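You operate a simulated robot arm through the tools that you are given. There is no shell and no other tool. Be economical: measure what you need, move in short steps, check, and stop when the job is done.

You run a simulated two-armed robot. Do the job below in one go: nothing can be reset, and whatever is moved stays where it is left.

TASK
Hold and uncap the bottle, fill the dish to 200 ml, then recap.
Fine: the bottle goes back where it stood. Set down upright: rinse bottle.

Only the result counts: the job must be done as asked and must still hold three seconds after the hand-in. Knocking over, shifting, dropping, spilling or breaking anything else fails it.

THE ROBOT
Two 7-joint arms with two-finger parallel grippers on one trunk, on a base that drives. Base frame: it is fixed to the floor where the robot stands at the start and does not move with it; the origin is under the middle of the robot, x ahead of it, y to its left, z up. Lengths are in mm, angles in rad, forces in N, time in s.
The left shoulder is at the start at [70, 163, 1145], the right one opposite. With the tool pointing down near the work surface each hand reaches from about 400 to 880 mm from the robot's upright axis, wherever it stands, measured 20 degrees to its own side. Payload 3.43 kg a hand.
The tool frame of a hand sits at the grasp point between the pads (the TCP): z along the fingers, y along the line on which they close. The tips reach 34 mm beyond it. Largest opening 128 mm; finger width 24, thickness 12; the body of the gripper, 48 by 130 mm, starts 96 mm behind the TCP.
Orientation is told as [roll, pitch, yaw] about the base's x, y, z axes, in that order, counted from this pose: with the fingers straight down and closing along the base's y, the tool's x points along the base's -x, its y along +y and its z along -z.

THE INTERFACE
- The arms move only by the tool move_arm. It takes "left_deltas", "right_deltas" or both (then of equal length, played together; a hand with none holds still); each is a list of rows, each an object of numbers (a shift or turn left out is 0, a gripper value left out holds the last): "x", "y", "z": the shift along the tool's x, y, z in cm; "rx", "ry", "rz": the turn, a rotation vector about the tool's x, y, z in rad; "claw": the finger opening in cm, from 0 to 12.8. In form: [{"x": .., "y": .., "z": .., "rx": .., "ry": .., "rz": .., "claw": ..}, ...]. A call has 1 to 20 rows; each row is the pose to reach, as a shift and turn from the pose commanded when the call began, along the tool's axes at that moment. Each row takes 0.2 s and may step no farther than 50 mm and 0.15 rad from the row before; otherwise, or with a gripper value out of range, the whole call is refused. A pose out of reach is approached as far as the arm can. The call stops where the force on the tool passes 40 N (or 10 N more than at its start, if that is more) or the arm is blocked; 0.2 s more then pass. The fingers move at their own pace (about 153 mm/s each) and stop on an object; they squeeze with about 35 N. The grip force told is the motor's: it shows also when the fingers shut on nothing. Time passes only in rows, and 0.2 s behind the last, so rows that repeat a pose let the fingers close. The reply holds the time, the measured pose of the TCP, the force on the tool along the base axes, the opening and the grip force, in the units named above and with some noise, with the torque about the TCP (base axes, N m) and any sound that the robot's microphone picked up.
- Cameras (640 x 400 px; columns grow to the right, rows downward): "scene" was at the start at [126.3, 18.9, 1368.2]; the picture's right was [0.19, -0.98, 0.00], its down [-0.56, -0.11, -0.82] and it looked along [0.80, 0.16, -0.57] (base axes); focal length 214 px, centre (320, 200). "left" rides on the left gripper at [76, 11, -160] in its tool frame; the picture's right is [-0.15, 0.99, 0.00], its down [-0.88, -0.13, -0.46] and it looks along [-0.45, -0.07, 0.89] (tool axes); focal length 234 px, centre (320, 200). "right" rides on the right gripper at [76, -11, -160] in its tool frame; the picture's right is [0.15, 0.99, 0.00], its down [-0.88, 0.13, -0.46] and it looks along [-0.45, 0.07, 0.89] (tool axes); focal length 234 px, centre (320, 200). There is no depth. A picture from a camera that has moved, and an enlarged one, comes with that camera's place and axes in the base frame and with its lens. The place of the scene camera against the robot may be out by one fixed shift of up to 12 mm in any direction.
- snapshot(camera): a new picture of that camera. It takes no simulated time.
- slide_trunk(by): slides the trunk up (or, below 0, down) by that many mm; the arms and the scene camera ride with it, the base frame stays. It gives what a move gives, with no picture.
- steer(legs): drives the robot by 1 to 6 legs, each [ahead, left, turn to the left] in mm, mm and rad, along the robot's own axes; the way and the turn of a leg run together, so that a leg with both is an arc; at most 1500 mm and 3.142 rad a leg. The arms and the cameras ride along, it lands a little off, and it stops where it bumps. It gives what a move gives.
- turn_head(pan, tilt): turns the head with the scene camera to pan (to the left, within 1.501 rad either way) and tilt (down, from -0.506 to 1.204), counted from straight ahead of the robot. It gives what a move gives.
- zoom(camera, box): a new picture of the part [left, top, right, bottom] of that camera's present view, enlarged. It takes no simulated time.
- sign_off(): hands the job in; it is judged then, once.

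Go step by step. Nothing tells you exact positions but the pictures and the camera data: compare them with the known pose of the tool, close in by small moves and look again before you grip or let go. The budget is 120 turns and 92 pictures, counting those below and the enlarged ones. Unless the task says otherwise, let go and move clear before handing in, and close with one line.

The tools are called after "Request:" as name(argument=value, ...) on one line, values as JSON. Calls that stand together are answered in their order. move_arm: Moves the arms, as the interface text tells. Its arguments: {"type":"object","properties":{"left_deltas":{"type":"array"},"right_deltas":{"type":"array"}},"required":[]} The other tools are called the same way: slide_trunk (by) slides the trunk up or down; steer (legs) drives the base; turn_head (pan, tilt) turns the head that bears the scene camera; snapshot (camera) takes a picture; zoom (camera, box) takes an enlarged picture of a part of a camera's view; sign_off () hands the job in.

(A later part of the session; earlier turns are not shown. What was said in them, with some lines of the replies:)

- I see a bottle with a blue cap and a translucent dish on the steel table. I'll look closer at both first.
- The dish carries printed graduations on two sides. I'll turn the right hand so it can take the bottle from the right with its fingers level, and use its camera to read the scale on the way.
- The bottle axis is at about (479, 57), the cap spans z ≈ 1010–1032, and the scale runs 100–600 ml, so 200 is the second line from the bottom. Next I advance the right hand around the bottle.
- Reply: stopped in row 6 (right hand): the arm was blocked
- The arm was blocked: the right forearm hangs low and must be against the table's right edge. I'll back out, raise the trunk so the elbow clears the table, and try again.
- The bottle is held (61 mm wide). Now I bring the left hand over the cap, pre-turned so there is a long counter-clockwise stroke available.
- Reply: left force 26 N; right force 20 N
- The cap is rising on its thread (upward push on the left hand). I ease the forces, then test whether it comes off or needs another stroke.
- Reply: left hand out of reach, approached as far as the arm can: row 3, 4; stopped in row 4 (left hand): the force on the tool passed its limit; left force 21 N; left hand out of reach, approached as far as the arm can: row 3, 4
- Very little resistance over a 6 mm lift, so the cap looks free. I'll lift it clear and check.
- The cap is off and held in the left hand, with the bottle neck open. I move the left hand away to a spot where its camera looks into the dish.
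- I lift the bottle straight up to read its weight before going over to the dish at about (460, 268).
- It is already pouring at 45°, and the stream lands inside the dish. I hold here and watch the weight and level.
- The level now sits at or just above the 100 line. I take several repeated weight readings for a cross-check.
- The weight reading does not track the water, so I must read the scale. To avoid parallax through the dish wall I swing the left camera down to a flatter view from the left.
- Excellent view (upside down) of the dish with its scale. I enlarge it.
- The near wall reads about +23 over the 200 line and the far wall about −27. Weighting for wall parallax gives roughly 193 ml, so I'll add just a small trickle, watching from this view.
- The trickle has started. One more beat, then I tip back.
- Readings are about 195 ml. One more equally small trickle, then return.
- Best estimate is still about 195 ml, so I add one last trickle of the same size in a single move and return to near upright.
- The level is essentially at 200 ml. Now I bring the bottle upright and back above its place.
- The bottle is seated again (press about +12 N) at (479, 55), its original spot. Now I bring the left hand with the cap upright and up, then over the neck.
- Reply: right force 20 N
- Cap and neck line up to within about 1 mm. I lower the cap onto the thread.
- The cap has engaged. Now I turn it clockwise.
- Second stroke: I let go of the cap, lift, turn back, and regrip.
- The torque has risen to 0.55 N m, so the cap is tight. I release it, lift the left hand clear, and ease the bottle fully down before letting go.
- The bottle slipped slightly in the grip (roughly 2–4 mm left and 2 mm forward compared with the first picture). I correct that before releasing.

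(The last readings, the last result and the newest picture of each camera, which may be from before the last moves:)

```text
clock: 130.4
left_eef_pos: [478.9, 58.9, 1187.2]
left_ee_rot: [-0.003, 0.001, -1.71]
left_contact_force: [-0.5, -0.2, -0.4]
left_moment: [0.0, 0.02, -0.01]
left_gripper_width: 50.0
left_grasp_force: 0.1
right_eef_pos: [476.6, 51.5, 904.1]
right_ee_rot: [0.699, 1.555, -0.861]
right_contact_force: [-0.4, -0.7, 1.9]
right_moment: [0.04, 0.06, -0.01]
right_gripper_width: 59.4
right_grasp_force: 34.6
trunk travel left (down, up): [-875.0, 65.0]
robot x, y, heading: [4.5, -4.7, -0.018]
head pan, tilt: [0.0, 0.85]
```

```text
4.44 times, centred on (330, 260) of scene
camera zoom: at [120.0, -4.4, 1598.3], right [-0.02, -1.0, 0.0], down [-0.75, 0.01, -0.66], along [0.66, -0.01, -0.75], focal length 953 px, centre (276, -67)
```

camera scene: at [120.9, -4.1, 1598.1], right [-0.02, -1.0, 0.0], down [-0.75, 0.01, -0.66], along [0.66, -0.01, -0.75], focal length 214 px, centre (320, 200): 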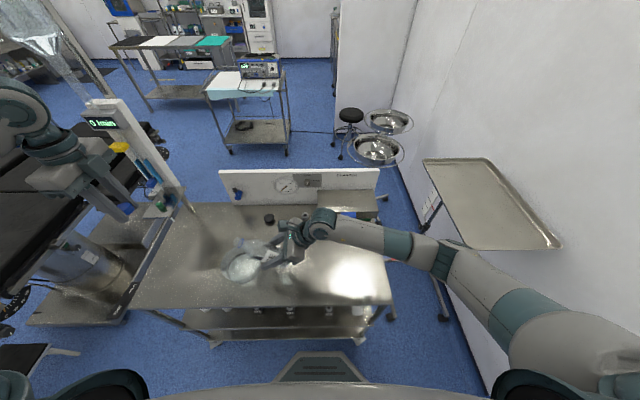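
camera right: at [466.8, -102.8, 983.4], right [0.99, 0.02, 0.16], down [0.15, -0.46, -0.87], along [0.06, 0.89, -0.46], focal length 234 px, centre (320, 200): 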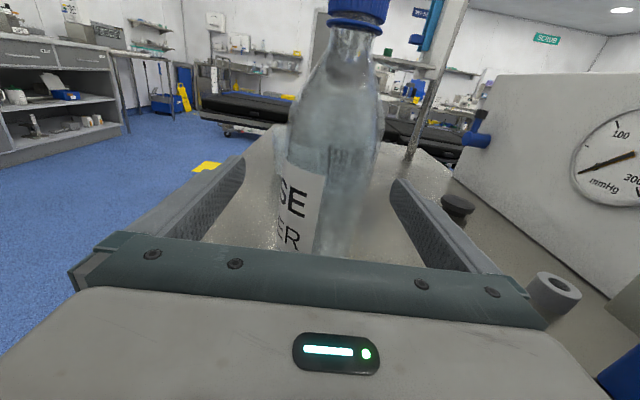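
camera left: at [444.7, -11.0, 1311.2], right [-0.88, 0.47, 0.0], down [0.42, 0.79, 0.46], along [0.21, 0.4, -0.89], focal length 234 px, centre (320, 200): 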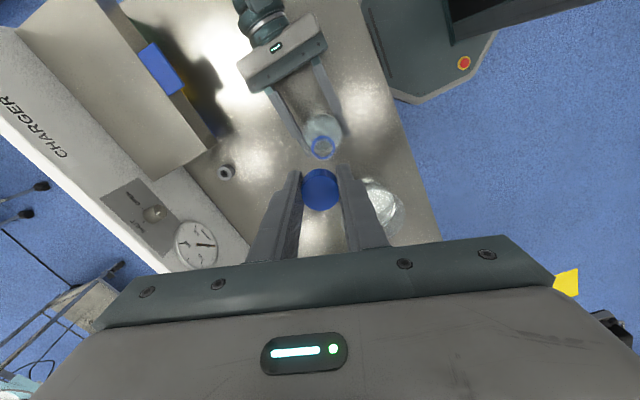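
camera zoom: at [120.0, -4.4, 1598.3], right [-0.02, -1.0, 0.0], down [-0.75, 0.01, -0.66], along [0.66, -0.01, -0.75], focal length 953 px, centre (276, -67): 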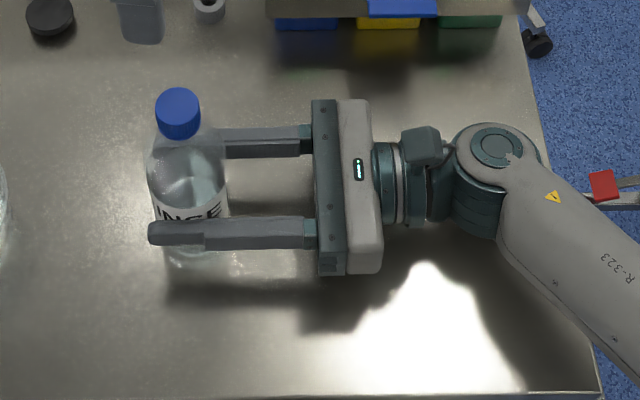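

Request:
move_arm(right_deltas=[{"x": 0.5}, {"x": 0.5, "y": 0.15, "z": -0.2}, {"x": 0.5, "y": 0.15, "z": -0.2}, {"x": 0.1, "y": 0.15, "z": -0.2}, {"x": 0.0, "y": 0.15, "z": -0.2}, {"x": 0.0, "y": 0.15, "z": -0.2}])

Request:
zoom(camera="scene", box=[260, 215, 400, 305])

```text
clock: 131.8
left_eef_pos: [476.9, 57.6, 1186.5]
left_ee_rot: [-0.002, 0.0, -1.708]
left_contact_force: [0.4, 0.1, -0.2]
left_moment: [0.0, 0.03, 0.0]
left_gripper_width: 49.9
left_grasp_force: 0.1
right_eef_pos: [478.0, 50.2, 904.5]
right_ee_rot: [0.686, 1.556, -0.875]
right_contact_force: [0.5, 0.0, -0.3]
right_moment: [0.0, 0.06, -0.02]
right_gripper_width: 59.7
right_grasp_force: 35.3
trunk travel left (down, up): [-875.0, 65.0]
robot x, y, heading: [1.4, -4.7, -0.016]
head pan, tilt: [0.0, 0.85]
```

```text
4.44 times, centred on (330, 260) of scene
camera zoom: at [120.1, -4.3, 1598.3], right [-0.02, -1.0, 0.0], down [-0.75, 0.01, -0.66], along [0.66, -0.01, -0.75], focal length 953 px, centre (276, -67)
```

zoom: 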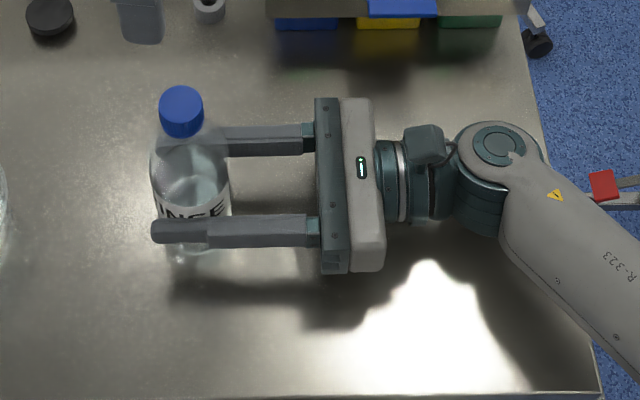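

The bottle now matches its original image position and rests on the table. I release and back the right hand out.

Request:
move_arm(right_deltas=[{"claw": 6.5}, {"claw": 7.5}, {"claw": 10}, {"claw": 12.5}, {"claw": 12.5}, {"z": -2}, {"z": -5}, {"z": -8}, {"z": -11}, {"z": -15}, {"z": -15}])

Request:
zoom(camera="scene", box=[260, 215, 400, 305])

Request:
snapshot(camera="right")

```text
clock: 134.2
left_eef_pos: [478.3, 58.7, 1187.1]
left_ee_rot: [-0.002, -0.001, -1.709]
left_contact_force: [-0.5, 0.5, -1.1]
left_moment: [-0.03, 0.01, -0.01]
left_gripper_width: 50.1
left_grasp_force: 0.0
right_eef_pos: [479.6, -98.9, 906.3]
right_ee_rot: [0.62, 1.552, -0.942]
right_contact_force: [0.6, -0.4, 0.0]
right_moment: [0.03, 0.0, 0.02]
right_gripper_width: 125.3
right_grasp_force: 0.0
trunk travel left (down, up): [-875.0, 65.0]
robot x, y, heading: [2.6, -1.9, -0.02]
head pan, tilt: [0.0, 0.85]
```

```text
4.44 times, centred on (330, 260) of scene
camera zoom: at [120.1, -3.5, 1598.2], right [-0.02, -1.0, 0.0], down [-0.75, 0.01, -0.66], along [0.66, -0.01, -0.75], focal length 953 px, centre (276, -67)
```

zoom: 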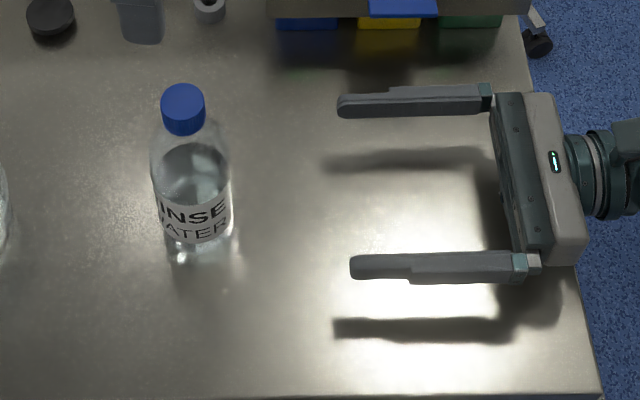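

```text
9 pictures are left
camera right: at [467.3, -257.7, 982.5], right [0.99, 0.01, 0.16], down [0.14, -0.47, -0.87], along [0.06, 0.88, -0.46], focal length 234 px, centre (320, 200)
```

right: 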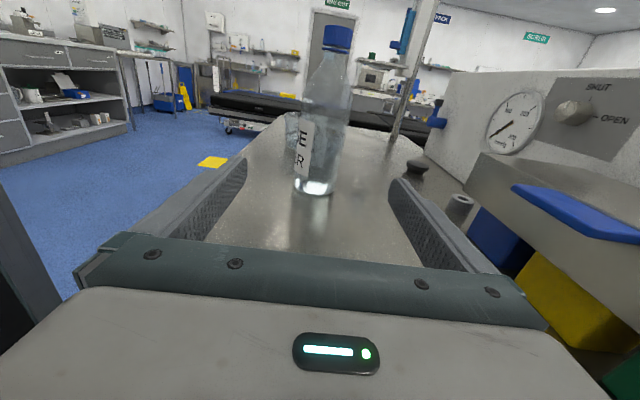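

Request:
zoom(camera="right", box=[280, 15, 370, 205])

Request:
zoom(camera="scene", box=[180, 210, 330, 310])

```text
2.11 times, centred on (325, 110) of right
camera zoom: at [467.3, -257.7, 982.5], right [0.99, 0.01, 0.16], down [0.14, -0.47, -0.87], along [0.06, 0.88, -0.46], focal length 493 px, centre (310, 390)
```

zoom: 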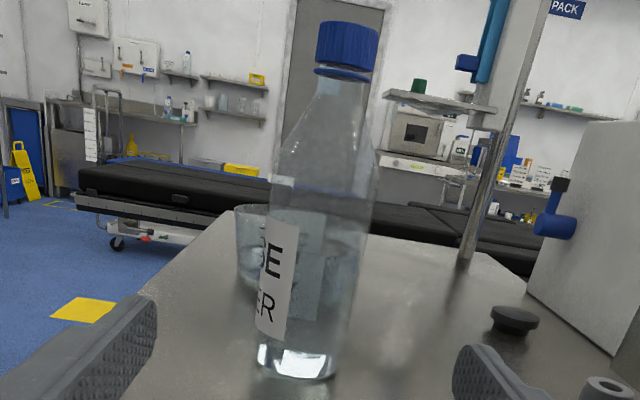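

```text
4.00 times, centred on (255, 260) of scene
camera zoom: at [120.1, -3.5, 1598.2], right [-0.02, -1.0, 0.0], down [-0.75, 0.01, -0.66], along [0.66, -0.01, -0.75], focal length 858 px, centre (580, -40)
```

zoom: 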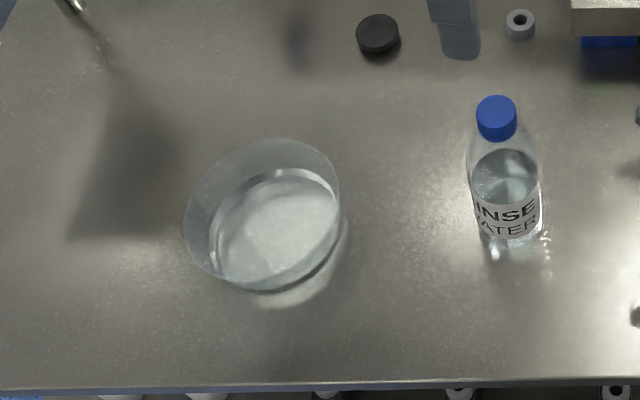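

Request:
zoom(camera="right", box=[315, 15, 365, 60])

```text
8.89 times, centred on (340, 38) of right
camera zoom: at [467.3, -257.7, 982.5], right [0.99, 0.01, 0.16], down [0.14, -0.47, -0.87], along [0.06, 0.88, -0.46], focal length 2082 px, centre (142, 1644)
```

zoom: 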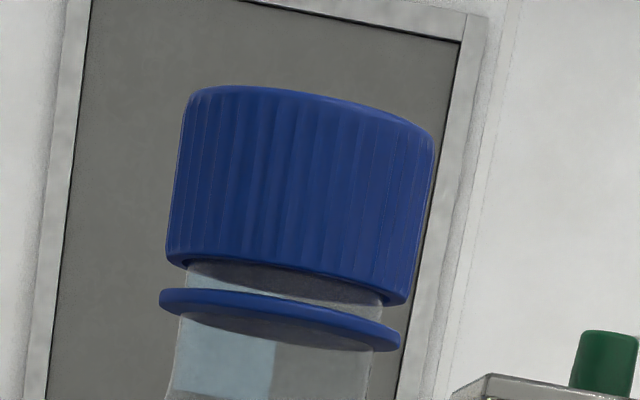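

Everything looks in place. To be sure the cap is seated as at the start, I repeat the exact early viewpoint with the right camera and compare.

Request:
move_arm(right_deltas=[{"x": 4, "z": -1.3}, {"x": 8, "z": -2.6}, {"x": 12, "z": -3.9}, {"x": 16, "z": -5.2}, {"x": 19.4, "z": -6.6}, {"x": 19.4, "z": -6.6}])

Request:
zoom(camera="right", box=[270, 165, 340, 255])

```text
clock: 135.6
left_eef_pos: [477.9, 58.1, 1186.8]
left_ee_rot: [-0.002, 0.001, -1.708]
left_contact_force: [1.0, -0.4, -0.1]
left_moment: [-0.04, -0.03, -0.05]
left_gripper_width: 50.3
left_grasp_force: 0.1
right_eef_pos: [477.1, -162.3, 1101.1]
right_ee_rot: [0.619, 1.553, -0.939]
right_contact_force: [0.4, -0.5, 0.0]
right_moment: [0.01, 0.01, -0.01]
right_gripper_width: 125.4
right_grasp_force: 0.1
trunk travel left (down, up): [-875.0, 65.0]
robot x, y, heading: [0.1, -5.9, -0.017]
head pan, tilt: [0.0, 0.85]
```

```text
4.44 times, centred on (305, 210) of right
camera zoom: at [465.1, -321.4, 1177.9], right [0.99, 0.01, 0.16], down [0.14, -0.47, -0.87], along [0.06, 0.88, -0.46], focal length 1041 px, centre (387, 156)
```

zoom: 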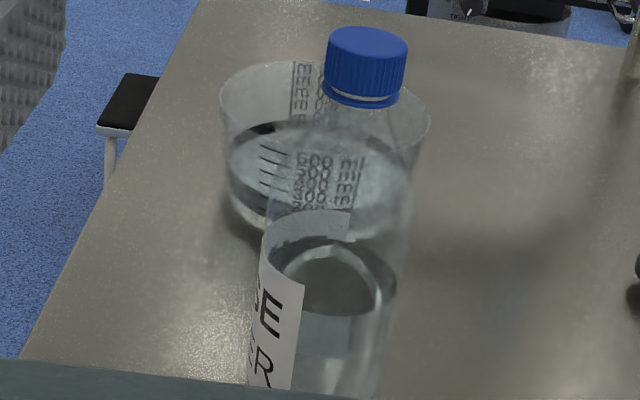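

Request:
sign_off()

```text
The job is handed in.
```

The dish is filled to about 197 ml by my reading of its scale (±6 ml or so). I took that reading from the two opposite walls, correcting for parallax. The bottle is recapped, with the cap turned until the torque rose. It stands upright, within about 1 mm of its original spot in the camera comparison. Both hands are clear, and I saw no spill in the last pictures.
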